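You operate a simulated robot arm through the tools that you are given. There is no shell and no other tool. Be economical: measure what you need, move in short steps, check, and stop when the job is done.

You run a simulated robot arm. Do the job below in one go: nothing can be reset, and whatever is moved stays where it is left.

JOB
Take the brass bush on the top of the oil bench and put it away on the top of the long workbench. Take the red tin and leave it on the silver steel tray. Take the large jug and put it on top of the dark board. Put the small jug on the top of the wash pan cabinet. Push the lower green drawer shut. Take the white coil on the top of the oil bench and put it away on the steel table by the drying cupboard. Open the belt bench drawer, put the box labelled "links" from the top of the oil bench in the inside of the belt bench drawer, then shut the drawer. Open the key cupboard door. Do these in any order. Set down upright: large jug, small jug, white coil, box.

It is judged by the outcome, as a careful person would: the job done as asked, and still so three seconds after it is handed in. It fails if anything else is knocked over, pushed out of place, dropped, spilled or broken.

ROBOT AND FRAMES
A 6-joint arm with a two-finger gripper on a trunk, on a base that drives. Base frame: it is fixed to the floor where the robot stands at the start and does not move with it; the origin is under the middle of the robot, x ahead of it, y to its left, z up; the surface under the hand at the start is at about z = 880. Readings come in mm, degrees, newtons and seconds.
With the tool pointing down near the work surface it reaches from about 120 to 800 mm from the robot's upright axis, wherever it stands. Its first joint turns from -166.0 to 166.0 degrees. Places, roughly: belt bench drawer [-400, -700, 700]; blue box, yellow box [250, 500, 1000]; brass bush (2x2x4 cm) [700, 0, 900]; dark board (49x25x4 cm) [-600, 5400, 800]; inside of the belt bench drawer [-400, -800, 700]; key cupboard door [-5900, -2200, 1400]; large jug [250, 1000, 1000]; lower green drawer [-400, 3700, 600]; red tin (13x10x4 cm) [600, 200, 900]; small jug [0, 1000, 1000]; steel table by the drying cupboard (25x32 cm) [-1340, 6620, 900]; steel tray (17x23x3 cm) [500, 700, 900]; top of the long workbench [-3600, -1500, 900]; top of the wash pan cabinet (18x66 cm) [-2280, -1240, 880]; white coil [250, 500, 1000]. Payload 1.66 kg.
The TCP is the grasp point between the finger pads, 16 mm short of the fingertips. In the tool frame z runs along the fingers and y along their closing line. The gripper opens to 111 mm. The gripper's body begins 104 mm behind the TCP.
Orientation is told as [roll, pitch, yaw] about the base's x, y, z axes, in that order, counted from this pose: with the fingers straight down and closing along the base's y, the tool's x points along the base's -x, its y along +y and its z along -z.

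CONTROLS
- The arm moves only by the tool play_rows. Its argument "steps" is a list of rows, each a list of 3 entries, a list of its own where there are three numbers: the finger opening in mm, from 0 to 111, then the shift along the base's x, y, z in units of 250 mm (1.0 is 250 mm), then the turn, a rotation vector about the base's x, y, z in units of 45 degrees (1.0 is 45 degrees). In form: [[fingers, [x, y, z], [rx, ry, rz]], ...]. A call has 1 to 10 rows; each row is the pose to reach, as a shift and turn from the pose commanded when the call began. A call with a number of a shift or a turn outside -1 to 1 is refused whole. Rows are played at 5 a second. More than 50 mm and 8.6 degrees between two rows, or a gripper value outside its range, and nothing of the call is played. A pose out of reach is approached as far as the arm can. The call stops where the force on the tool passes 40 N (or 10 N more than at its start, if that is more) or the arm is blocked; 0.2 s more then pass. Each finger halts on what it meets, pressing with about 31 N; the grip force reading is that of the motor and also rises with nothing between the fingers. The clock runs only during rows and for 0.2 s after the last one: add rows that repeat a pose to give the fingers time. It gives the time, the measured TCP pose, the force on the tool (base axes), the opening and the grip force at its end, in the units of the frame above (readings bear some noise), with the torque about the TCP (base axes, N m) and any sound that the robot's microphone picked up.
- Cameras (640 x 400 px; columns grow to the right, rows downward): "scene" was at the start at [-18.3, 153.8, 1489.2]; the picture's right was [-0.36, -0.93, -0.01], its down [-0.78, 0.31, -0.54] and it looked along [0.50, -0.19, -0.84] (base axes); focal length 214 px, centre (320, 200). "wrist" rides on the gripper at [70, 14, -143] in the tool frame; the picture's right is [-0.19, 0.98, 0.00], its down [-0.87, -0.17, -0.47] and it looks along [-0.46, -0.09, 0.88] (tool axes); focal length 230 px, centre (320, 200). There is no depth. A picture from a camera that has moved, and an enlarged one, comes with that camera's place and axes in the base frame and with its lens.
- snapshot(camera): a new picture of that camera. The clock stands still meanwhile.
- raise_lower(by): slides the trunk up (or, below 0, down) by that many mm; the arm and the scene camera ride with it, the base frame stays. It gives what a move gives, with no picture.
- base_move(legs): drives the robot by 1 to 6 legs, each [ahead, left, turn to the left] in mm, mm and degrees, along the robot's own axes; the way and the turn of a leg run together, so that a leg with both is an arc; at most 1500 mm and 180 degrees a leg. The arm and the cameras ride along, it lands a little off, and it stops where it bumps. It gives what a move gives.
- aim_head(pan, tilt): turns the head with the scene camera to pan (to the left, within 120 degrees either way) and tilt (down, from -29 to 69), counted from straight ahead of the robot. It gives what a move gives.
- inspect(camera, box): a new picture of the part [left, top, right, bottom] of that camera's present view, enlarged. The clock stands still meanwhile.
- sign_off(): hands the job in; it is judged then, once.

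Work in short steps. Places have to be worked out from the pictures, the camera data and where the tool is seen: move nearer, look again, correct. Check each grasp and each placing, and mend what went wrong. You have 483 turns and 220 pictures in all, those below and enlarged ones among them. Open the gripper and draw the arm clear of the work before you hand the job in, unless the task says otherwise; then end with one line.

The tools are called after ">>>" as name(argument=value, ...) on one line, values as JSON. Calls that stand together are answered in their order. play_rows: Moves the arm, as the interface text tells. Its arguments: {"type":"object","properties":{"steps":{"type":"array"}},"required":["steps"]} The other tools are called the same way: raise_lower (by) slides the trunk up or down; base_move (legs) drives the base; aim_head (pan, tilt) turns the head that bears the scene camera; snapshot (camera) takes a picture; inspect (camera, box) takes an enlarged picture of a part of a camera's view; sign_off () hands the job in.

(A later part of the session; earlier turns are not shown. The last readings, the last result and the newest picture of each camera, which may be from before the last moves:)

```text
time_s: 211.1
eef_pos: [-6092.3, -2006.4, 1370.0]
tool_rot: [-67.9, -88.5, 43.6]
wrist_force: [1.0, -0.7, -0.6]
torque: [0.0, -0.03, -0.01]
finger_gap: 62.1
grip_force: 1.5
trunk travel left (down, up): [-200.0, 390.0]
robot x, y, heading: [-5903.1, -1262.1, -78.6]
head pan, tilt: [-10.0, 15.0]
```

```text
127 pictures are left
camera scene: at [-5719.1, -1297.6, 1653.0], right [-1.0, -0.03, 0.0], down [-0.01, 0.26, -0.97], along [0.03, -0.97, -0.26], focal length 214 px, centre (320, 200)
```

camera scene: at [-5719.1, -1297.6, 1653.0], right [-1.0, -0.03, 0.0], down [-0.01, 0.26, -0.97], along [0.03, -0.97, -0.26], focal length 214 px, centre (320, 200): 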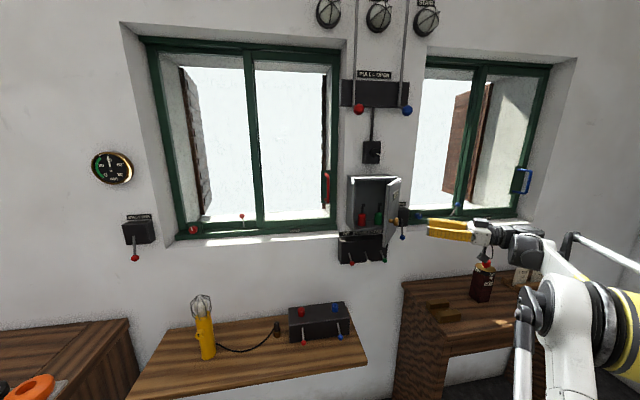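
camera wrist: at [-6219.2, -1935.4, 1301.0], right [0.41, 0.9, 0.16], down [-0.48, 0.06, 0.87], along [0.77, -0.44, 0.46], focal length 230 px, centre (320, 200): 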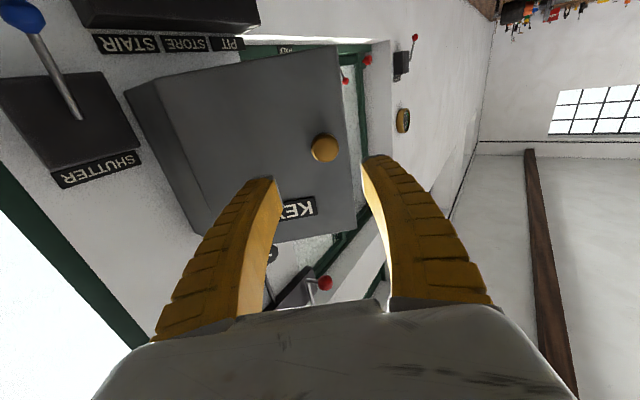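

Door stays ~60° open. I swing the hand out and round to the opening side, closed, pointing at the wall.

>>> play_rows(steps=[[40, [0, 0.19, 0], [0, 0, -0.1]], [20, [0, 0.38, 0], [0, 0, -0.2]], [0, [0.02, 0.56, 0], [0, 0, -0.35]], [0, [0.15, 0.64, 0], [0, 0, -0.52]], [0, [0.32, 0.66, 0], [0, 0, -0.69]], [0, [0.5, 0.66, 0], [0, 0, -0.86]], [0, [0.68, 0.66, 0], [0, 0, -1.0]]])

>>> play_rows(steps=[[0, [0.06, 0, 0], [0, 0, -0.15]], [0, [0.12, 0, 0], [0, 0, -0.3]], [0, [0.16, 0, 0], [0, 0, -0.38]]])

>>> snapshot(camera="wrist")

```text
time_s: 212.7
eef_pos: [-5920.1, -1839.2, 1371.1]
tool_rot: [-68.3, -88.5, -1.2]
wrist_force: [0.3, -1.1, -0.8]
torque: [0.01, 0.01, 0.0]
finger_gap: 0.1
grip_force: 28.3
trunk travel left (down, up): [-200.0, 390.0]
robot x, y, heading: [-5902.5, -1268.3, -78.5]
head pan, tilt: [-10.0, 15.0]
```

```text
time_s: 213.5
eef_pos: [-5881.9, -1841.8, 1369.8]
tool_rot: [-69.0, -88.4, -17.8]
wrist_force: [1.2, 0.4, 0.2]
torque: [0.0, -0.04, 0.02]
finger_gap: 0.2
grip_force: 28.2
trunk travel left (down, up): [-200.0, 390.0]
robot x, y, heading: [-5901.0, -1262.3, -78.4]
head pan, tilt: [-10.0, 15.0]
```

```text
126 pictures are left
camera wrist: at [-5879.7, -1696.7, 1301.3], right [0.98, 0.06, 0.16], down [-0.17, 0.45, 0.87], along [-0.03, -0.89, 0.46], focal length 230 px, centre (320, 200)
```

wrist: 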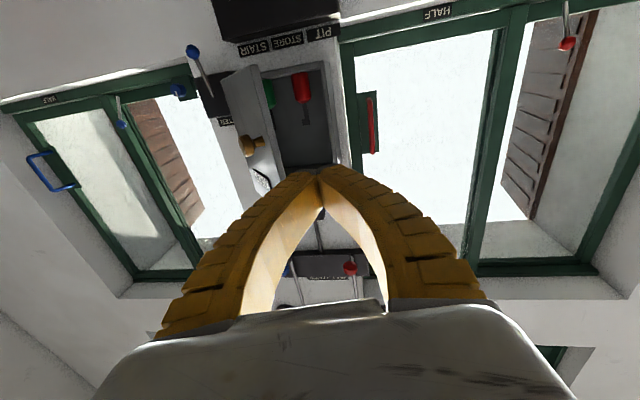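

The opening is straight ahead. I advance beside the door's inner face.

>>> play_rows(steps=[[0, [0, -0.19, 0], [0, 0, 0]], [0, [0, -0.38, 0], [0, 0, 0]], [0, [0, -0.57, 0], [0, 0, 0]], [0, [0, -0.74, 0], [0, 0, 0]], [0, [0, -0.88, 0], [0, 0, 0]]])

>>> play_rows(steps=[[0, [-0.1, 0, 0], [0, 0, 0]], [0, [-0.2, 0, 0], [0, 0, 0]], [0, [-0.3, 0, 0], [0, 0, 0]], [0, [-0.4, 0, 0], [0, 0, 0]], [0, [-0.5, 0, 0], [0, 0, 0]]])

>>> snapshot(camera="wrist")

>>> inspect(camera="scene", box=[300, 140, 480, 280])

```text
time_s: 214.7
eef_pos: [-5881.1, -2065.2, 1370.2]
tool_rot: [-65.9, -88.5, -20.6]
wrist_force: [-0.5, -0.4, 0.0]
torque: [-0.09, -0.01, 0.01]
finger_gap: 0.1
grip_force: 28.9
trunk travel left (down, up): [-200.0, 390.0]
robot x, y, heading: [-5904.6, -1263.1, -78.5]
head pan, tilt: [-10.0, 15.0]
```

```text
time_s: 215.5
eef_pos: [-5940.7, -2056.1, 1370.4]
tool_rot: [-71.2, -88.4, -14.9]
wrist_force: [8.2, 22.2, -3.3]
torque: [-0.08, -0.25, -0.74]
finger_gap: 0.2
grip_force: 26.3
trunk travel left (down, up): [-200.0, 390.0]
robot x, y, heading: [-5903.3, -1260.4, -78.0]
head pan, tilt: [-10.0, 15.0]
stopped in row 3: the force on the tool passed its limit at 51 N (the readings are from after the stop); the commanded pose is now the measured one
```

```text
125 pictures are left
camera wrist: at [-5940.2, -1912.3, 1301.8], right [0.98, 0.07, 0.16], down [-0.18, 0.45, 0.87], along [-0.02, -0.89, 0.46], focal length 230 px, centre (320, 200)
```

wrist: 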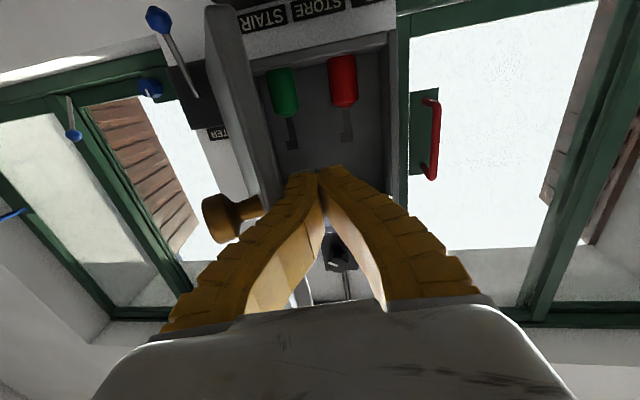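

```text
2.86 times, centred on (390, 210) of scene
camera zoom: at [-5716.4, -1292.8, 1652.9], right [-1.0, -0.03, 0.0], down [-0.01, 0.26, -0.97], along [0.03, -0.97, -0.26], focal length 613 px, centre (120, 171)
```

zoom: 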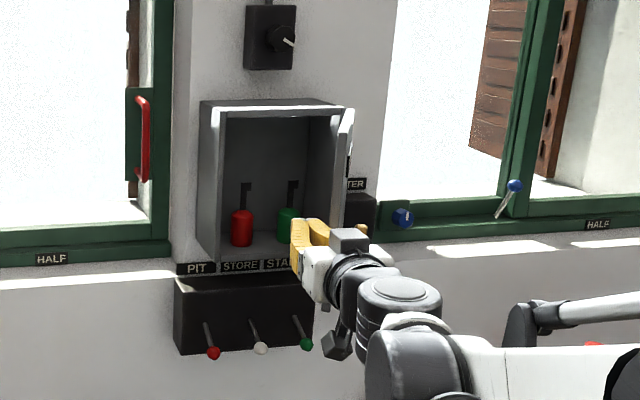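

The door has moved further. One more gentle push, easing outward.

>>> play_rows(steps=[[0, [0, 0.05, 0], [0, 0, 0]], [0, [-0.05, 0.06, 0], [0, 0, 0]], [0, [-0.1, 0.07, 0], [0, 0, 0]], [0, [-0.15, 0.07, 0], [0, 0, 0]], [0, [-0.2, 0.07, 0], [0, 0, 0]]])

>>> inspect(camera="scene", box=[300, 140, 480, 280])

```text
time_s: 216.7
eef_pos: [-5995.7, -2039.1, 1369.3]
tool_rot: [-70.3, -88.6, -15.9]
wrist_force: [1.4, 18.8, -2.2]
torque: [-0.17, -0.12, -0.63]
finger_gap: 0.0
grip_force: 28.1
trunk travel left (down, up): [-200.0, 390.0]
robot x, y, heading: [-5900.9, -1258.8, -78.6]
head pan, tilt: [-10.0, 15.0]
```

```text
2.86 times, centred on (390, 210) of scene
camera zoom: at [-5718.2, -1293.5, 1653.0], right [-1.0, -0.03, 0.0], down [-0.01, 0.26, -0.97], along [0.03, -0.97, -0.26], focal length 613 px, centre (120, 171)
```

zoom: 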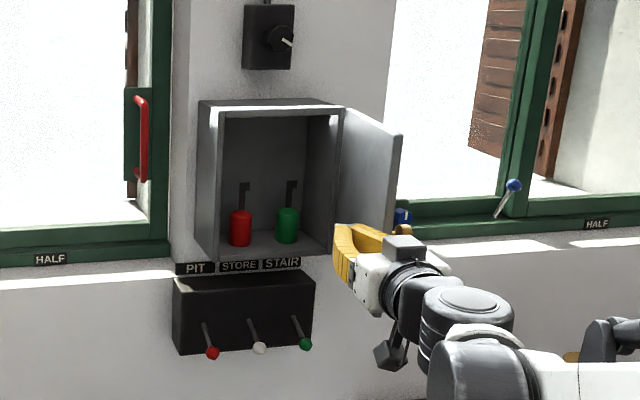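

Door is wide open now. I withdraw the hand and return it to pointing down.

>>> play_rows(steps=[[0, [0.04, 0.15, 0], [0, 0, 0]], [0, [0.06, 0.33, 0], [0, 0, 0]], [0, [0.06, 0.51, 0], [0, 0, 0]], [0, [0.06, 0.69, 0], [0, 0, 0]], [0, [0.06, 0.87, 0], [0, 0, 0]], [0, [0.06, 1.0, 0], [0, 0, 0]]])

>>> play_rows(steps=[[30, [0.03, 0.03, -0.1], [0.16, 0.03, 0]], [60, [0.06, 0.06, -0.2], [0.32, 0.06, 0]], [90, [0.1, 0.09, -0.3], [0.48, 0.09, 0]], [110, [0.14, 0.12, -0.36], [0.64, 0.118, 0]], [110, [0.18, 0.15, -0.42], [0.8, 0.148, 0]], [110, [0.2, 0.18, -0.46], [0.96, 0.178, 0]]])

>>> play_rows(steps=[[110, [0.03, 0.03, -0.05], [0.16, 0.03, 0]], [110, [0.06, 0.06, -0.1], [0.32, 0.06, 0]], [110, [0.1, 0.09, -0.15], [0.48, 0.09, 0]], [110, [0.14, 0.12, -0.2], [0.64, 0.118, 0]], [110, [0.18, 0.15, -0.25], [0.8, 0.148, 0]], [110, [0.2, 0.18, -0.25], [0.96, 0.178, 0]]])

>>> snapshot(camera="scene")

```text
time_s: 218.1
eef_pos: [-5979.2, -1790.9, 1368.0]
tool_rot: [-67.5, -88.5, -18.8]
wrist_force: [-0.3, 0.7, 0.3]
torque: [0.03, 0.04, 0.0]
finger_gap: 0.0
grip_force: 28.5
trunk travel left (down, up): [-200.0, 390.0]
robot x, y, heading: [-5903.5, -1263.6, -78.6]
head pan, tilt: [-10.0, 15.0]
```

```text
time_s: 219.5
eef_pos: [-5928.8, -1749.3, 1252.2]
tool_rot: [-8.1, -45.3, -77.7]
wrist_force: [0.3, 0.0, -0.2]
torque: [-0.01, -0.03, 0.0]
finger_gap: 110.0
grip_force: 0.1
trunk travel left (down, up): [-200.0, 390.0]
robot x, y, heading: [-5902.9, -1264.7, -78.5]
head pan, tilt: [-10.0, 15.0]
```

```text
time_s: 220.9
eef_pos: [-5879.6, -1704.7, 1190.6]
tool_rot: [-6.8, -1.2, -78.2]
wrist_force: [1.0, -0.1, 1.1]
torque: [0.04, -0.02, -0.03]
finger_gap: 109.9
grip_force: 0.0
trunk travel left (down, up): [-200.0, 390.0]
robot x, y, heading: [-5906.3, -1261.8, -78.3]
head pan, tilt: [-10.0, 15.0]
```

```text
122 pictures are left
camera scene: at [-5717.9, -1297.9, 1652.9], right [-1.0, -0.03, 0.0], down [-0.01, 0.26, -0.97], along [0.03, -0.97, -0.26], focal length 214 px, centre (320, 200)
```

scene: 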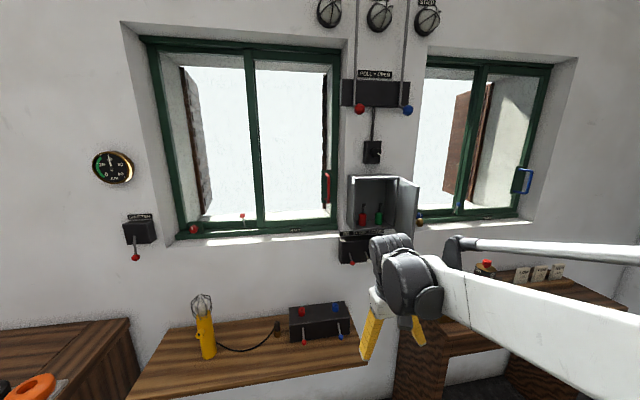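

Cupboard done. I level the hand exactly and retrace my path east.

>>> play_rows(steps=[[110, [0, 0, 0.05], [0.057, -0.142, 0]], [110, [0, 0.05, 0.08], [0.057, -0.142, 0]]])

>>> base_move(legs=[[0, 550, 0], [-400, 0, 0], [0, 0, 90], [950, 0, 0]])

```text
time_s: 221.5
eef_pos: [-5879.9, -1689.3, 1211.4]
tool_rot: [0.0, -0.1, -78.2]
wrist_force: [0.6, 1.4, 0.3]
torque: [0.01, -0.01, 0.03]
finger_gap: 110.0
grip_force: 0.2
trunk travel left (down, up): [-200.0, 390.0]
robot x, y, heading: [-5901.8, -1264.5, -78.3]
head pan, tilt: [-10.0, 15.0]
```

```text
time_s: 235.1
eef_pos: [-4063.0, -611.7, 1211.7]
tool_rot: [0.0, -0.1, 9.5]
wrist_force: [0.0, -0.3, -0.6]
torque: [0.0, -0.04, -0.03]
finger_gap: 110.4
grip_force: 0.1
trunk travel left (down, up): [-200.0, 390.0]
robot x, y, heading: [-4494.7, -616.2, 9.2]
head pan, tilt: [-10.0, 15.0]
```

Continue east along the corridor, then north beside the oil bench.

>>> base_move(legs=[[1500, 0, 1.3], [1500, 0, 0], [1100, 0, 0]])

>>> aim_head(pan=40, tilt=40)

>>> snapshot(camera="scene")

```text
time_s: 254.7
eef_pos: [-52.9, 197.6, 1211.4]
tool_rot: [0.0, 0.0, 12.3]
wrist_force: [-0.5, 0.4, 0.8]
torque: [-0.01, 0.02, 0.01]
finger_gap: 109.8
grip_force: 0.1
trunk travel left (down, up): [-200.0, 390.0]
robot x, y, heading: [-484.8, 170.4, 11.7]
head pan, tilt: [-10.0, 15.0]
```

```text
time_s: 255.9
eef_pos: [-54.3, 196.6, 1211.2]
tool_rot: [0.0, -0.1, 12.2]
wrist_force: [0.4, 0.1, 0.1]
torque: [-0.03, 0.02, 0.02]
finger_gap: 109.9
grip_force: 0.0
trunk travel left (down, up): [-200.0, 390.0]
robot x, y, heading: [-482.6, 171.3, 12.0]
head pan, tilt: [40.0, 40.0]
```

```text
121 pictures are left
camera scene: at [-490.0, 418.5, 1613.4], right [0.79, -0.62, 0.0], down [-0.4, -0.51, -0.77], along [0.47, 0.6, -0.64], focal length 214 px, centre (320, 200)
```

scene: 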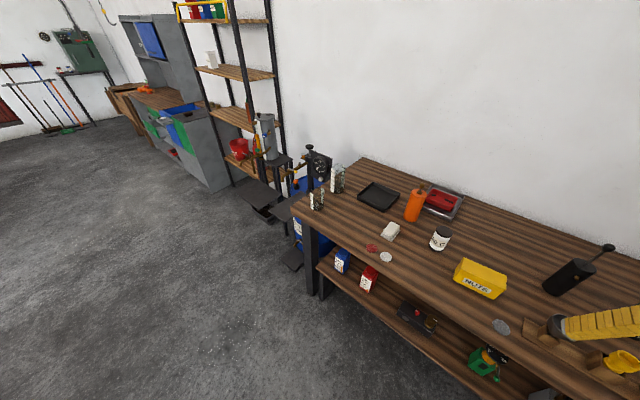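

Strafe left toward the jugs.

>>> base_move(legs=[[100, 720, -1.5]])

>>> aim_head(pan=10, tilt=55)

>>> snapshot(camera="scene")

>>> snapshot(camera="wrist")

```text
time_s: 259.8
eef_pos: [-95.5, 904.9, 1210.9]
tool_rot: [-0.1, -0.1, 10.6]
wrist_force: [-0.3, 0.0, -0.2]
torque: [-0.01, 0.0, 0.02]
finger_gap: 110.1
grip_force: 0.1
trunk travel left (down, up): [-200.0, 390.0]
robot x, y, heading: [-525.4, 885.3, 10.5]
head pan, tilt: [40.0, 40.0]
```

```text
time_s: 260.8
eef_pos: [-96.1, 904.3, 1211.8]
tool_rot: [0.0, -0.1, 10.6]
wrist_force: [1.0, -0.3, -0.1]
torque: [0.0, 0.05, 0.01]
finger_gap: 110.2
grip_force: 0.0
trunk travel left (down, up): [-200.0, 390.0]
robot x, y, heading: [-524.6, 890.4, 10.5]
head pan, tilt: [10.0, 55.0]
```

```text
120 pictures are left
camera scene: at [-512.0, 1097.6, 1592.7], right [0.35, -0.94, 0.0], down [-0.77, -0.29, -0.57], along [0.54, 0.2, -0.82], focal length 214 px, centre (320, 200)
```

scene: 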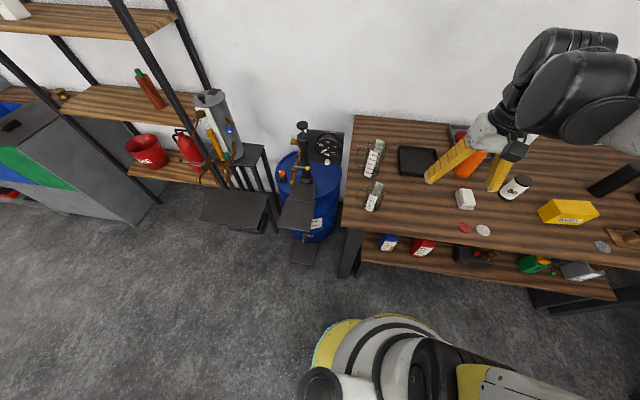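

```text
119 pictures are left
camera wrist: at [-168.7, 905.3, 1353.7], right [0.01, 1.0, 0.0], down [0.88, 0.0, 0.47], along [0.47, 0.0, -0.88], focal length 230 px, centre (320, 200)
```

wrist: 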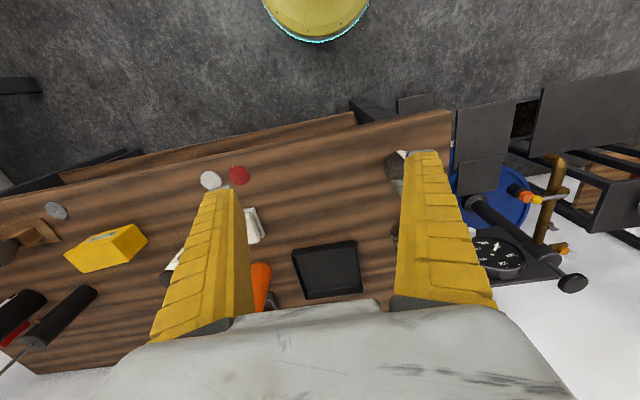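

Zoom on the jugs.

>>> inspect(camera="scene", box=[330, 120, 430, 220])

```text
4.00 times, centred on (380, 170) of scene
camera zoom: at [-512.0, 1097.6, 1592.7], right [0.35, -0.94, 0.0], down [-0.77, -0.29, -0.57], along [0.54, 0.2, -0.82], focal length 858 px, centre (80, 320)
```

zoom: 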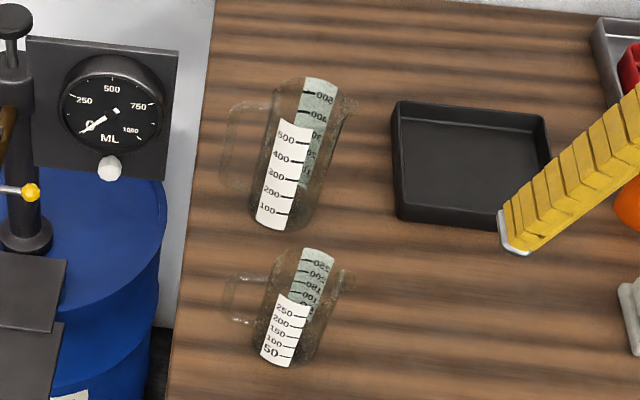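

Small jug ≈(-5,1065), large ≈(185,1108); handles toward +y, spouts toward −y. I turn the hand so it closes across the handle axis and come above the small jug.

>>> play_rows(steps=[[110, [0.04, 0.08, 0], [0, 0, -0.17]], [110, [0.08, 0.16, 0], [0, 0, -0.34]], [110, [0.12, 0.24, 0], [0, 0, -0.5]], [110, [0.16, 0.32, 0], [0, 0, -0.67]], [110, [0.2, 0.4, 0], [0, 0, -0.84]], [110, [0.24, 0.48, 0], [0, 0, -1.0]]])

>>> play_rows(steps=[[110, [0.02, 0.03, 0], [0, 0, -0.17]], [110, [0.04, 0.06, 0], [0, 0, -0.34]], [110, [0.06, 0.09, 0], [0, 0, -0.5]], [110, [0.08, 0.12, 0], [0, 0, -0.67]], [110, [0.1, 0.14, 0], [0, 0, -0.84]], [110, [0.12, 0.16, 0], [0, 0, -1.0]]])

>>> snapshot(camera="wrist")

```text
time_s: 262.2
eef_pos: [-34.9, 1026.8, 1212.8]
tool_rot: [-0.1, -0.1, -34.6]
wrist_force: [0.1, -0.9, -0.7]
torque: [-0.02, 0.0, 0.0]
finger_gap: 110.0
grip_force: 0.0
trunk travel left (down, up): [-200.0, 390.0]
robot x, y, heading: [-523.4, 887.0, 10.2]
head pan, tilt: [10.0, 55.0]
```

```text
time_s: 263.6
eef_pos: [-7.6, 1064.7, 1211.9]
tool_rot: [-0.1, -0.1, -79.5]
wrist_force: [-0.2, 0.7, 0.2]
torque: [0.0, -0.02, -0.01]
finger_gap: 110.2
grip_force: 0.1
trunk travel left (down, up): [-200.0, 390.0]
robot x, y, heading: [-524.9, 889.7, 10.3]
head pan, tilt: [10.0, 55.0]
```

```text
117 pictures are left
camera wrist: at [-7.3, 1136.5, 1354.3], right [1.0, -0.01, 0.0], down [-0.01, -0.88, 0.47], along [0.0, -0.47, -0.88], focal length 230 px, centre (320, 200)
```

wrist: 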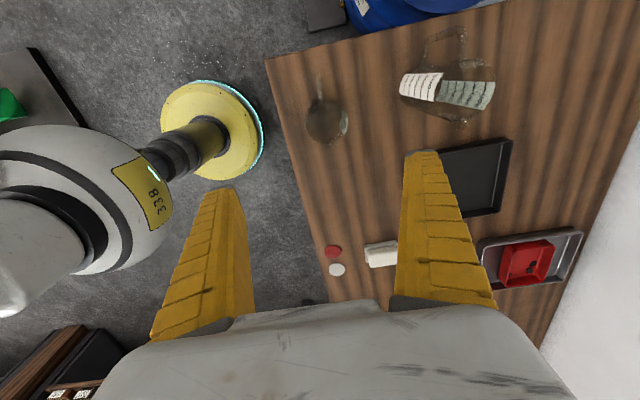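

Zoom to see the jug's outline.

>>> inspect(camera="wrist", box=[260, 70, 400, 160])

```text
4.44 times, centred on (330, 115) of wrist
camera zoom: at [-7.3, 1136.5, 1354.3], right [1.0, -0.01, 0.0], down [-0.01, -0.88, 0.47], along [0.0, -0.47, -0.88], focal length 1022 px, centre (276, 578)
```

zoom: 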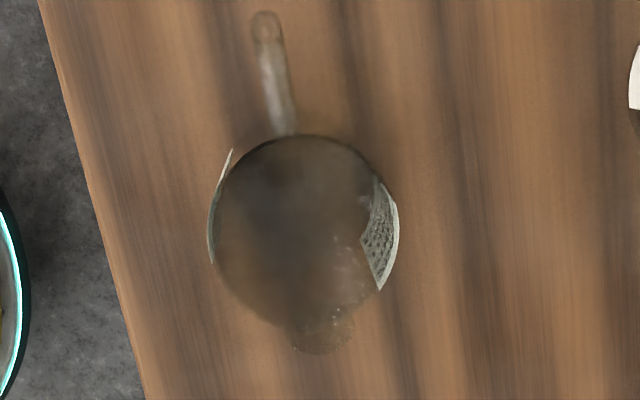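

Move over (0,1072) and lower to just above the rim for a better fix.

>>> play_rows(steps=[[110, [0.03, 0.03, -0.18], [0, 0, 0]], [110, [0.03, 0.03, -0.36], [0, 0, 0]], [110, [0.03, 0.03, -0.54], [0, 0, 0]]])

>>> snapshot(camera="wrist")

>>> inspect(camera="scene", box=[330, 120, 430, 220])

```text
time_s: 264.4
eef_pos: [3.7, 1073.5, 1075.2]
tool_rot: [-0.1, -0.1, -79.4]
wrist_force: [0.2, 0.1, 0.0]
torque: [0.06, 0.03, 0.0]
finger_gap: 110.1
grip_force: 0.0
trunk travel left (down, up): [-200.0, 390.0]
robot x, y, heading: [-527.0, 889.9, 10.4]
head pan, tilt: [10.0, 55.0]
```

```text
115 pictures are left
camera wrist: at [2.2, 1144.0, 1217.6], right [1.0, -0.01, 0.0], down [0.0, -0.88, 0.47], along [0.0, -0.47, -0.88], focal length 230 px, centre (320, 200)
```

wrist: 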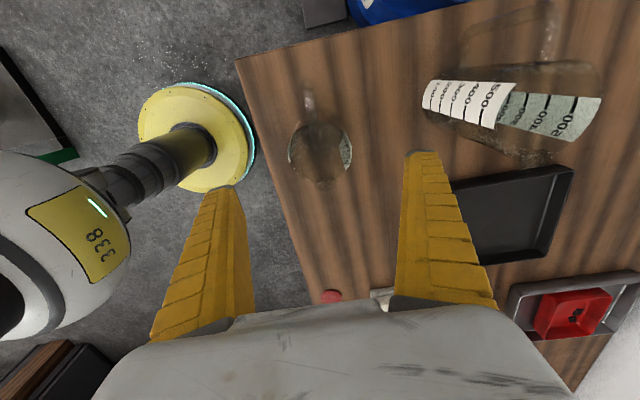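

```text
4.00 times, centred on (380, 170) of scene
camera zoom: at [-511.3, 1097.7, 1592.6], right [0.35, -0.94, 0.0], down [-0.77, -0.29, -0.57], along [0.54, 0.2, -0.82], focal length 858 px, centre (80, 320)
```

zoom: 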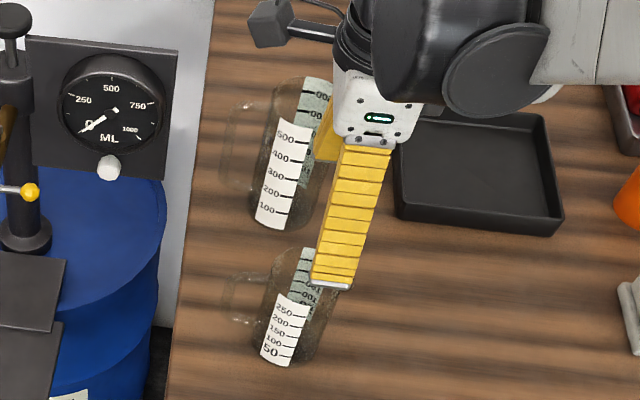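

Rim at ≈(2,1076,993); height ~113 mm. Descend to TCP z≈930 and look.

>>> play_rows(steps=[[110, [-0.004, 0.008, -0.15], [0, 0, 0]], [110, [-0.004, 0.008, -0.3], [0, 0, 0]], [110, [-0.004, 0.008, -0.45], [0, 0, 0]], [110, [-0.004, 0.008, -0.58], [0, 0, 0]]])

>>> snapshot(camera="wrist")

```text
time_s: 265.4
eef_pos: [2.0, 1074.7, 929.6]
tool_rot: [0.0, -0.1, -79.4]
wrist_force: [-0.3, -0.2, 0.5]
torque: [0.05, 0.01, 0.01]
finger_gap: 109.9
grip_force: 0.0
trunk travel left (down, up): [-200.0, 390.0]
robot x, y, heading: [-524.7, 887.5, 10.1]
head pan, tilt: [10.0, 55.0]
```

```text
113 pictures are left
camera wrist: at [0.1, 1146.4, 1072.5], right [1.0, -0.01, 0.0], down [0.0, -0.88, 0.47], along [0.0, -0.47, -0.88], focal length 230 px, centre (320, 200)
```

wrist: 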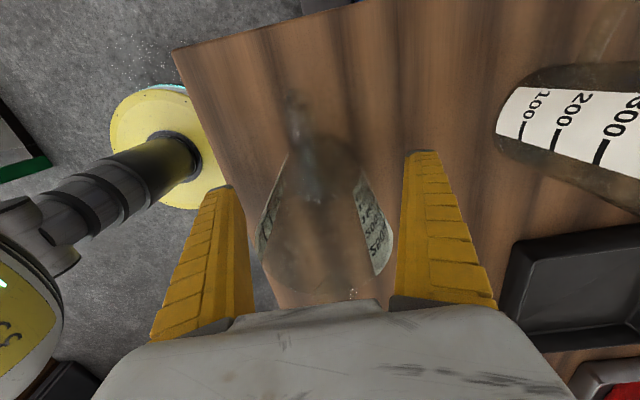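

The jug is between the fingers. Close gently.

>>> play_rows(steps=[[95, [0, 0, 0], [0, 0, 0]], [80, [0, 0, 0], [0, 0, 0]], [70, [0, 0, 0], [0, 0, 0]], [60, [0, 0, 0], [0, 0, 0]], [52, [0, 0, 0], [0, 0, 0]], [52, [0, 0, 0], [0, 0, 0]]])

>>> play_rows(steps=[[50, [0, 0, 0.06], [0, 0, 0]], [50, [0, 0, 0.16], [0, 0, 0]]])

>>> snapshot(camera="wrist")

>>> inspect(camera="scene", box=[330, 120, 430, 220])

```text
time_s: 266.8
eef_pos: [0.8, 1075.7, 930.0]
tool_rot: [0.0, -0.2, -79.4]
wrist_force: [0.4, -0.1, 3.8]
torque: [0.02, -0.04, 0.03]
finger_gap: 62.3
grip_force: 31.0
trunk travel left (down, up): [-200.0, 390.0]
robot x, y, heading: [-528.7, 888.4, 10.6]
head pan, tilt: [10.0, 55.0]
```

```text
time_s: 267.4
eef_pos: [1.4, 1074.1, 972.0]
tool_rot: [0.0, -0.2, -79.4]
wrist_force: [0.2, 0.6, -2.2]
torque: [0.01, -0.01, 0.01]
finger_gap: 62.4
grip_force: 31.5
trunk travel left (down, up): [-200.0, 390.0]
robot x, y, heading: [-530.2, 889.3, 10.4]
head pan, tilt: [10.0, 55.0]
```

```text
112 pictures are left
camera wrist: at [-0.1, 1145.4, 1114.0], right [1.0, -0.01, 0.0], down [0.0, -0.88, 0.47], along [0.0, -0.47, -0.88], focal length 230 px, centre (320, 200)
```

wrist: 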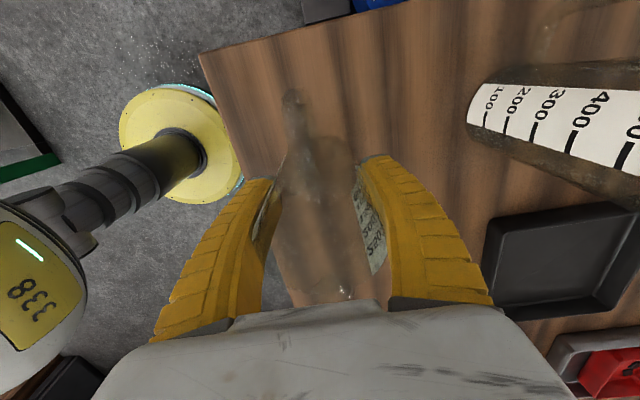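

```text
4.00 times, centred on (380, 170) of scene
camera zoom: at [-512.3, 1097.4, 1592.7], right [0.35, -0.94, 0.0], down [-0.77, -0.29, -0.57], along [0.54, 0.2, -0.82], focal length 858 px, centre (80, 320)
```

zoom: 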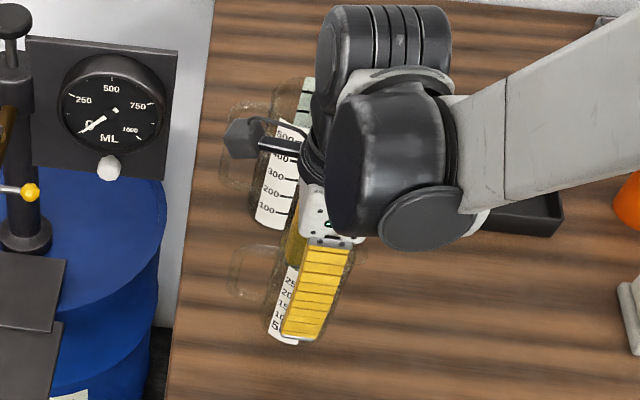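

Small jug held, level. Lift and retract, then drive to the cabinet.

>>> play_rows(steps=[[50, [0, 0, 0.18], [0, 0, 0]], [50, [0, 0, 0.36], [0, 0, 0]], [50, [0, 0, 0.54], [0, 0, 0]], [50, [0, 0, 0.72], [0, 0, 0]], [50, [0, 0, 0.9], [0, 0, 0]], [50, [-0.16, -0.04, 0.98], [0, 0, 0]], [50, [-0.34, -0.08, 0.98], [0, 0, 0]], [50, [-0.5, -0.12, 0.98], [0, 0, 0]]])

>>> base_move(legs=[[-100, -740, 0], [-1100, 0, 0]])

```text
time_s: 269.2
eef_pos: [-128.4, 1043.6, 1216.5]
tool_rot: [0.0, -0.1, -79.4]
wrist_force: [0.2, -0.4, -1.9]
torque: [0.0, -0.02, -0.04]
finger_gap: 62.4
grip_force: 31.3
trunk travel left (down, up): [-200.0, 390.0]
robot x, y, heading: [-529.6, 888.3, 10.1]
head pan, tilt: [10.0, 55.0]
```

```text
time_s: 278.4
eef_pos: [-1164.4, 101.0, 1216.3]
tool_rot: [0.1, -0.2, -79.3]
wrist_force: [0.2, 0.0, -2.3]
torque: [-0.02, -0.01, -0.01]
finger_gap: 62.3
grip_force: 31.2
trunk travel left (down, up): [-200.0, 390.0]
robot x, y, heading: [-1563.7, -54.5, 10.6]
head pan, tilt: [10.0, 55.0]
```

Continue to the cabinet, turn to face it.

>>> base_move(legs=[[-800, 0, 0], [0, 0, -90]])

>>> aim_head(pan=0, tilt=40)

>>> snapshot(camera="scene")

```text
time_s: 286.5
eef_pos: [-2200.3, -599.1, 1216.2]
tool_rot: [0.1, -0.2, -169.7]
wrist_force: [0.5, -0.9, -2.0]
torque: [-0.04, 0.01, 0.0]
finger_gap: 62.3
grip_force: 31.0
trunk travel left (down, up): [-200.0, 390.0]
robot x, y, heading: [-2352.0, -196.7, -80.1]
head pan, tilt: [10.0, 55.0]
```

```text
time_s: 287.3
eef_pos: [-2201.5, -598.9, 1215.9]
tool_rot: [-0.1, -0.2, -169.7]
wrist_force: [0.6, -0.8, -2.5]
torque: [0.01, 0.0, 0.0]
finger_gap: 62.3
grip_force: 31.2
trunk travel left (down, up): [-200.0, 390.0]
robot x, y, heading: [-2354.9, -198.0, -79.8]
head pan, tilt: [0.0, 40.0]
```

```text
110 pictures are left
camera scene: at [-2153.8, -230.3, 1613.3], right [-0.98, -0.18, 0.0], down [-0.11, 0.63, -0.77], along [0.13, -0.75, -0.64], focal length 214 px, centre (320, 200)
```

scene: 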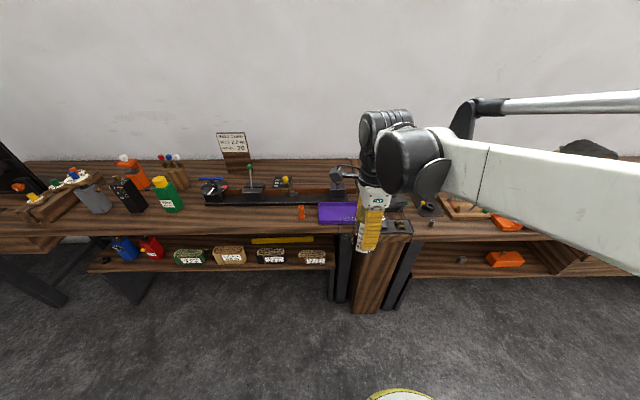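

Drive up to the cabinet with the jug held high.

>>> base_move(legs=[[465, -127, 0]])

>>> snapshot(camera="scene")

>>> snapshot(camera="wrist")

```text
time_s: 290.2
eef_pos: [-2244.1, -1079.2, 1215.5]
tool_rot: [0.0, -0.1, -169.8]
wrist_force: [-0.6, -0.1, -2.5]
torque: [0.02, -0.03, 0.01]
finger_gap: 62.2
grip_force: 30.6
trunk travel left (down, up): [-200.0, 390.0]
robot x, y, heading: [-2397.7, -676.3, -80.0]
head pan, tilt: [0.0, 40.0]
```

```text
109 pictures are left
camera scene: at [-2196.4, -710.1, 1613.4], right [-0.98, -0.17, 0.0], down [-0.11, 0.63, -0.77], along [0.13, -0.75, -0.64], focal length 214 px, centre (320, 200)
```

scene: 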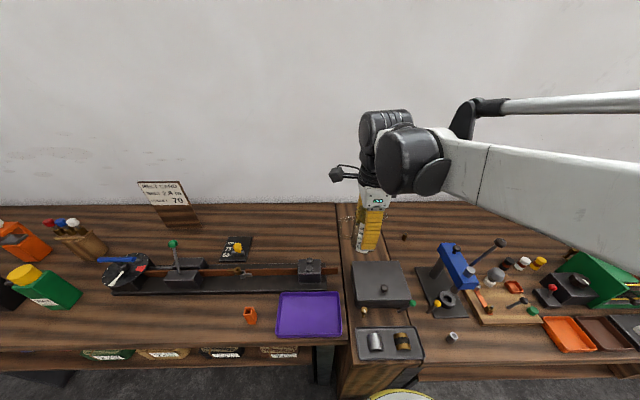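

```text
108 pictures are left
camera wrist: at [-2174.0, -1080.0, 1358.9], right [-0.01, -1.0, 0.0], down [-0.88, 0.01, 0.47], along [-0.47, 0.01, -0.88], focal length 230 px, centre (320, 200)
```

wrist: 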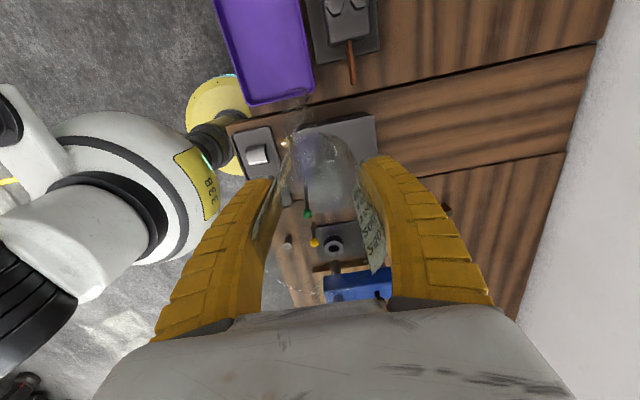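

Free rear part of the cabinet top is centred at ≈(-2258,-1395). I extend there.

>>> play_rows(steps=[[50, [-0.01, -0.18, 0], [0, 0, 0]], [50, [-0.02, -0.36, 0], [0, 0, 0]], [50, [-0.03, -0.54, 0], [0, 0, 0]], [50, [-0.03, -0.72, 0], [0, 0, 0]], [50, [-0.04, -0.9, 0], [0, 0, 0]], [50, [-0.05, -1.0, -0.05], [0, 0, 0]]])

>>> play_rows(steps=[[50, [0, -0.12, -0.1], [0, 0, 0]], [50, [0, -0.26, -0.2], [0, 0, 0]], [50, [0, -0.26, -0.38], [0, 0, 0]], [50, [0, -0.26, -0.56], [0, 0, 0]], [50, [0, -0.26, -0.74], [0, 0, 0]]])

>>> snapshot(camera="wrist")

>>> snapshot(camera="scene")

```text
time_s: 291.6
eef_pos: [-2255.9, -1331.2, 1205.4]
tool_rot: [-0.1, -0.2, -169.9]
wrist_force: [0.4, -1.1, -1.5]
torque: [-0.01, -0.01, 0.03]
finger_gap: 62.5
grip_force: 30.9
trunk travel left (down, up): [-200.0, 390.0]
robot x, y, heading: [-2396.1, -675.5, -79.8]
head pan, tilt: [0.0, 40.0]
```

```text
time_s: 292.8
eef_pos: [-2255.5, -1394.5, 1019.7]
tool_rot: [-0.2, -0.1, -169.8]
wrist_force: [0.2, 0.6, -2.5]
torque: [-0.03, 0.03, -0.02]
finger_gap: 62.4
grip_force: 30.3
trunk travel left (down, up): [-200.0, 390.0]
robot x, y, heading: [-2391.6, -678.1, -80.1]
head pan, tilt: [0.0, 40.0]
```

```text
107 pictures are left
camera wrist: at [-2184.7, -1395.9, 1161.8], right [-0.01, -1.0, 0.0], down [-0.88, 0.01, 0.47], along [-0.47, 0.01, -0.88], focal length 230 px, centre (320, 200)
```

wrist: 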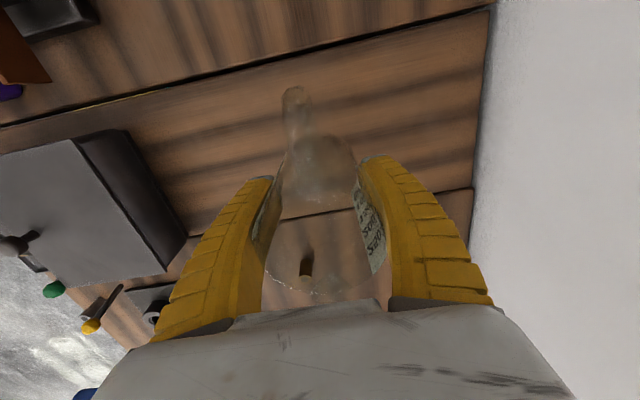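

```text
106 pictures are left
camera scene: at [-2196.2, -710.1, 1613.3], right [-0.98, -0.17, 0.0], down [-0.11, 0.63, -0.77], along [0.13, -0.75, -0.64], focal length 214 px, centre (320, 200)
```

scene: 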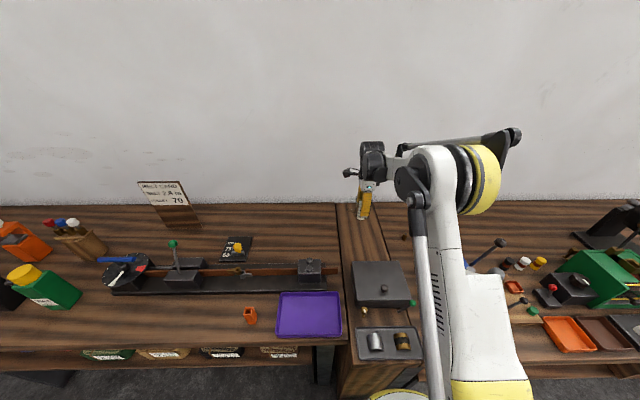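

Centred on the cabinet top. Lower slowly.

>>> play_rows(steps=[[50, [0, 0, -0.14], [0, 0, 0]], [50, [0, 0, -0.26], [0, 0, 0]], [50, [0, 0, -0.31], [0, 0, 0]], [50, [0, 0, -0.335], [0, 0, 0]]])

```text
time_s: 293.8
eef_pos: [-2255.7, -1395.5, 934.7]
tool_rot: [-0.1, -0.1, -169.8]
wrist_force: [0.3, -0.2, -2.5]
torque: [0.02, 0.05, 0.0]
finger_gap: 62.6
grip_force: 31.0
trunk travel left (down, up): [-200.0, 390.0]
robot x, y, heading: [-2394.5, -676.1, -80.0]
head pan, tilt: [0.0, 40.0]
```

>>> play_rows(steps=[[50, [0, 0, -0.01], [0, 0, 0]], [50, [0, 0, -0.018], [0, 0, 0]], [50, [0, 0, -0.024], [0, 0, 0]]])

```text
time_s: 294.6
eef_pos: [-2255.7, -1394.3, 930.3]
tool_rot: [0.1, -0.1, -169.8]
wrist_force: [1.1, -6.4, 16.6]
torque: [-0.01, -0.13, 0.01]
finger_gap: 63.0
grip_force: 31.5
trunk travel left (down, up): [-200.0, 390.0]
robot x, y, heading: [-2393.7, -680.1, -79.7]
head pan, tilt: [0.0, 40.0]
```

Contact at the expected height. Release slowly and rise straight up.

>>> play_rows(steps=[[66, [0, 0, 0.004], [0, 0, 0]], [75, [0, 0, 0.004], [0, 0, 0]], [90, [0, 0, 0.004], [0, 0, 0]], [104, [0, 0, 0.004], [0, 0, 0]], [104, [0, 0, 0.12], [0, 0, 0]], [104, [0, 0, 0.3], [0, 0, 0]], [104, [0, 0, 0.48], [0, 0, 0]], [104, [0, 0, 0.66], [0, 0, 0]], [104, [0, 0, 0.84], [0, 0, 0]], [104, [0, 0, 1.0], [0, 0, 0]]])

>>> snapshot(camera="wrist")

>>> inspect(camera="scene", box=[310, 160, 430, 260])

```text
time_s: 296.8
eef_pos: [-2255.9, -1393.0, 1181.0]
tool_rot: [-0.1, -0.1, -169.6]
wrist_force: [0.5, 0.1, -0.1]
torque: [0.02, -0.03, 0.01]
finger_gap: 104.4
grip_force: 0.7
trunk travel left (down, up): [-200.0, 390.0]
robot x, y, heading: [-2395.9, -677.6, -79.9]
head pan, tilt: [0.0, 40.0]
```

```text
105 pictures are left
camera wrist: at [-2186.3, -1394.3, 1323.7], right [-0.01, -1.0, 0.0], down [-0.88, 0.01, 0.47], along [-0.47, 0.01, -0.88], focal length 230 px, centre (320, 200)
```

wrist: 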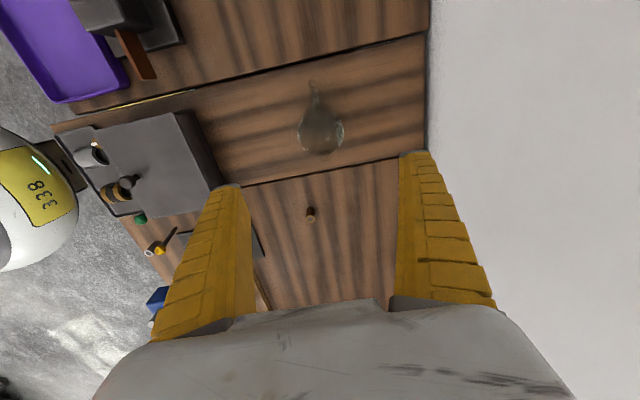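

```text
4.00 times, centred on (370, 210) of scene
camera zoom: at [-2196.4, -709.0, 1613.4], right [-0.98, -0.17, 0.0], down [-0.11, 0.63, -0.77], along [0.13, -0.75, -0.64], focal length 858 px, centre (120, 160)
```

zoom: 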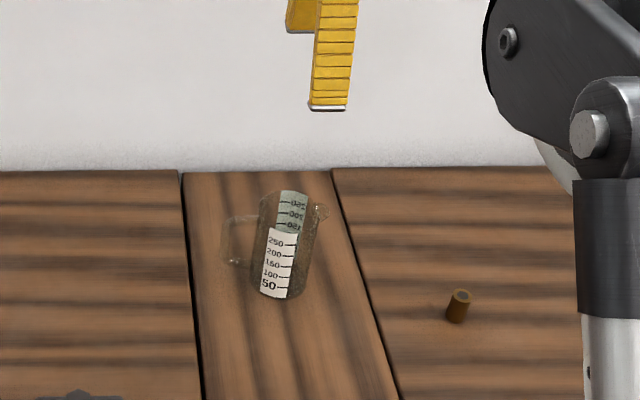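

Both small jug and bush stand properly. Retract and return for the large jug.

>>> play_rows(steps=[[110, [-0.03, 0.17, 0.05], [0, 0, 0]], [110, [-0.06, 0.34, 0.1], [0, 0, 0]], [110, [-0.09, 0.51, 0.12], [0, 0, 0]], [110, [-0.12, 0.68, 0.12], [0, 0, 0]], [110, [-0.15, 0.85, 0.12], [0, 0, 0]], [110, [-0.18, 1.0, 0.12], [0, 0, 0]]])

>>> base_move(legs=[[-490, 0, 0], [0, 0, 90], [1500, 0, 0], [400, 0, 0]])

```text
time_s: 298.2
eef_pos: [-2303.3, -1141.4, 1209.3]
tool_rot: [0.0, 0.0, -169.8]
wrist_force: [-0.1, -0.2, 0.3]
torque: [-0.03, -0.01, 0.0]
finger_gap: 110.0
grip_force: 0.0
trunk travel left (down, up): [-200.0, 390.0]
robot x, y, heading: [-2395.5, -676.4, -80.0]
head pan, tilt: [0.0, 40.0]
```

```text
time_s: 313.9
eef_pos: [-127.9, 132.6, 1208.5]
tool_rot: [0.0, -0.1, -82.6]
wrist_force: [0.9, 0.9, -0.1]
torque: [0.0, 0.07, 0.0]
finger_gap: 110.2
grip_force: 0.0
trunk travel left (down, up): [-200.0, 390.0]
robot x, y, heading: [-593.0, 63.5, 7.0]
head pan, tilt: [0.0, 40.0]
```

Strafe left to the previous jug position.

>>> base_move(legs=[[190, 815, 3.5]])

>>> snapshot(camera="wrist")

```text
time_s: 318.4
eef_pos: [-74.4, 999.7, 1209.9]
tool_rot: [0.0, -0.3, -79.2]
wrist_force: [0.1, -0.6, -0.2]
torque: [-0.01, 0.03, 0.02]
finger_gap: 110.0
grip_force: 0.1
trunk travel left (down, up): [-200.0, 390.0]
robot x, y, heading: [-539.4, 901.5, 10.9]
head pan, tilt: [0.0, 40.0]
```

```text
103 pictures are left
camera wrist: at [-75.1, 1072.0, 1351.2], right [1.0, 0.0, 0.0], down [0.0, -0.88, 0.47], along [0.0, -0.47, -0.88], focal length 230 px, centre (320, 200)
```

wrist: 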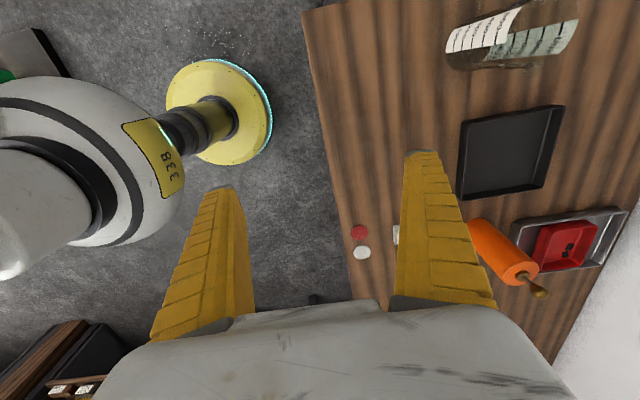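

Move 150 mm closer, then bring the hand over the large jug (~(192,1119)).

>>> base_move(legs=[[150, 0, 0]])

>>> play_rows(steps=[[110, [0.12, 0.09, 0], [0, 0, 0]], [110, [0.24, 0.18, 0], [0, 0, 0]], [110, [0.36, 0.27, 0], [0, 0, 0]], [110, [0.47, 0.36, 0], [0, 0, 0]]])

>>> snapshot(camera="wrist")

```text
time_s: 319.8
eef_pos: [74.8, 1028.6, 1208.3]
tool_rot: [-0.2, -0.1, -79.1]
wrist_force: [1.6, 0.1, -1.0]
torque: [0.03, 0.05, 0.0]
finger_gap: 110.2
grip_force: 0.1
trunk travel left (down, up): [-200.0, 390.0]
robot x, y, heading: [-392.2, 927.4, 10.8]
head pan, tilt: [0.0, 40.0]
```

```text
time_s: 320.8
eef_pos: [192.8, 1120.1, 1207.8]
tool_rot: [-0.1, -0.2, -79.0]
wrist_force: [0.0, 0.1, -0.2]
torque: [-0.05, 0.03, 0.01]
finger_gap: 109.8
grip_force: 0.0
trunk travel left (down, up): [-200.0, 390.0]
robot x, y, heading: [-393.0, 932.4, 11.1]
head pan, tilt: [0.0, 40.0]
```

```text
102 pictures are left
camera wrist: at [190.5, 1192.5, 1349.1], right [1.0, 0.0, 0.0], down [0.0, -0.88, 0.47], along [0.0, -0.47, -0.88], focal length 230 px, centre (320, 200)
```

wrist: 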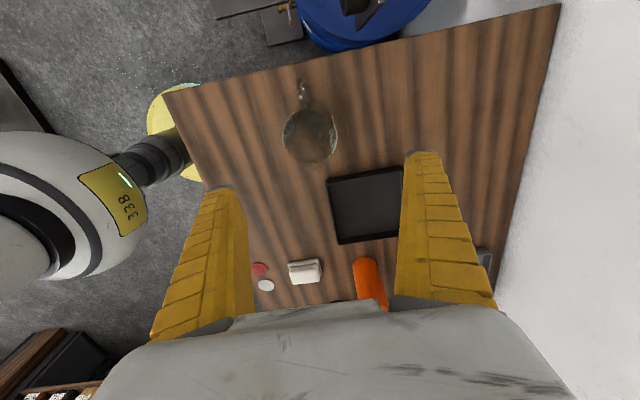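

Rim centre ≈(177,1123). Shift and lower for a second fix.

>>> play_rows(steps=[[110, [-0.06, 0.01, -0.12], [0, 0, 0]], [110, [-0.064, 0.012, -0.28], [0, 0, 0]], [110, [-0.064, 0.012, -0.4], [0, 0, 0]]])

>>> snapshot(camera="wrist")

```text
time_s: 321.6
eef_pos: [175.8, 1121.4, 1105.9]
tool_rot: [0.0, -0.1, -79.1]
wrist_force: [-0.7, -0.7, 0.6]
torque: [-0.02, 0.03, 0.04]
finger_gap: 109.9
grip_force: 0.1
trunk travel left (down, up): [-200.0, 390.0]
robot x, y, heading: [-393.5, 930.4, 10.7]
head pan, tilt: [0.0, 40.0]
```

```text
101 pictures are left
camera wrist: at [174.7, 1192.9, 1249.2], right [1.0, 0.0, 0.0], down [0.0, -0.88, 0.47], along [0.0, -0.47, -0.88], focal length 230 px, centre (320, 200)
```

wrist: 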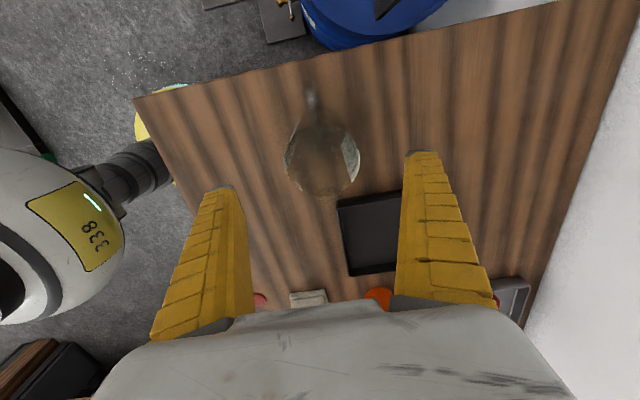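

Rim at (177,1125,1034). Descend to TCP z≈950 and close.

>>> play_rows(steps=[[110, [0.004, 0.012, -0.16], [0, 0, 0]], [110, [0.004, 0.012, -0.32], [0, 0, 0]], [110, [0.004, 0.012, -0.48], [0, 0, 0]], [110, [0.004, 0.012, -0.624], [0, 0, 0]]])

>>> snapshot(camera="wrist")

```text
time_s: 322.6
eef_pos: [173.8, 1120.7, 953.9]
tool_rot: [0.0, -0.1, -79.1]
wrist_force: [5.2, 1.6, 25.2]
torque: [-0.25, 0.01, 0.02]
finger_gap: 112.5
grip_force: 2.2
trunk travel left (down, up): [-200.0, 390.0]
robot x, y, heading: [-390.2, 927.0, 10.8]
head pan, tilt: [0.0, 40.0]
```

```text
100 pictures are left
camera wrist: at [173.3, 1192.0, 1096.2], right [1.0, 0.0, 0.0], down [0.0, -0.88, 0.47], along [0.0, -0.47, -0.88], focal length 230 px, centre (320, 200)
```

wrist: 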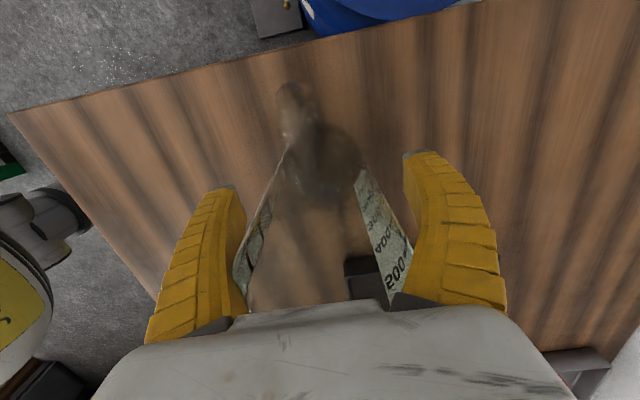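

Light contact of the palm/fingers with the rim (25 N). I raise 16 mm, then close.

>>> play_rows(steps=[[110, [0.012, 0.012, 0.05], [0, 0, 0]], [110, [0.012, 0.012, 0.065], [0, 0, 0]]])

>>> snapshot(camera="wrist")

```text
time_s: 323.2
eef_pos: [178.1, 1125.7, 967.8]
tool_rot: [-0.2, 0.0, -79.2]
wrist_force: [0.0, -0.1, 0.2]
torque: [0.01, 0.0, 0.03]
finger_gap: 110.2
grip_force: 0.1
trunk travel left (down, up): [-200.0, 390.0]
robot x, y, heading: [-389.2, 928.0, 10.6]
head pan, tilt: [0.0, 40.0]
```

```text
99 pictures are left
camera wrist: at [177.5, 1197.1, 1110.9], right [1.0, 0.0, 0.0], down [0.0, -0.88, 0.47], along [0.0, -0.47, -0.88], focal length 230 px, centre (320, 200)
```

wrist: 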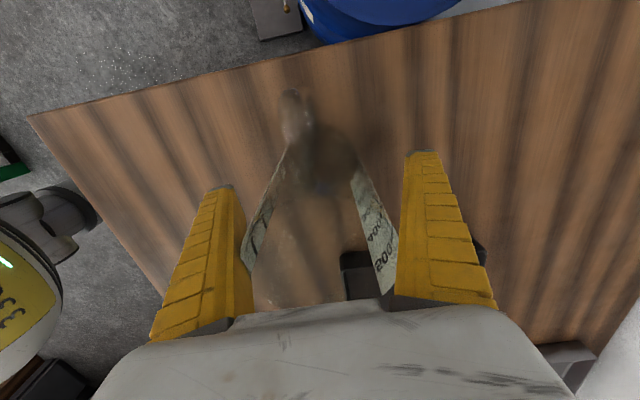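

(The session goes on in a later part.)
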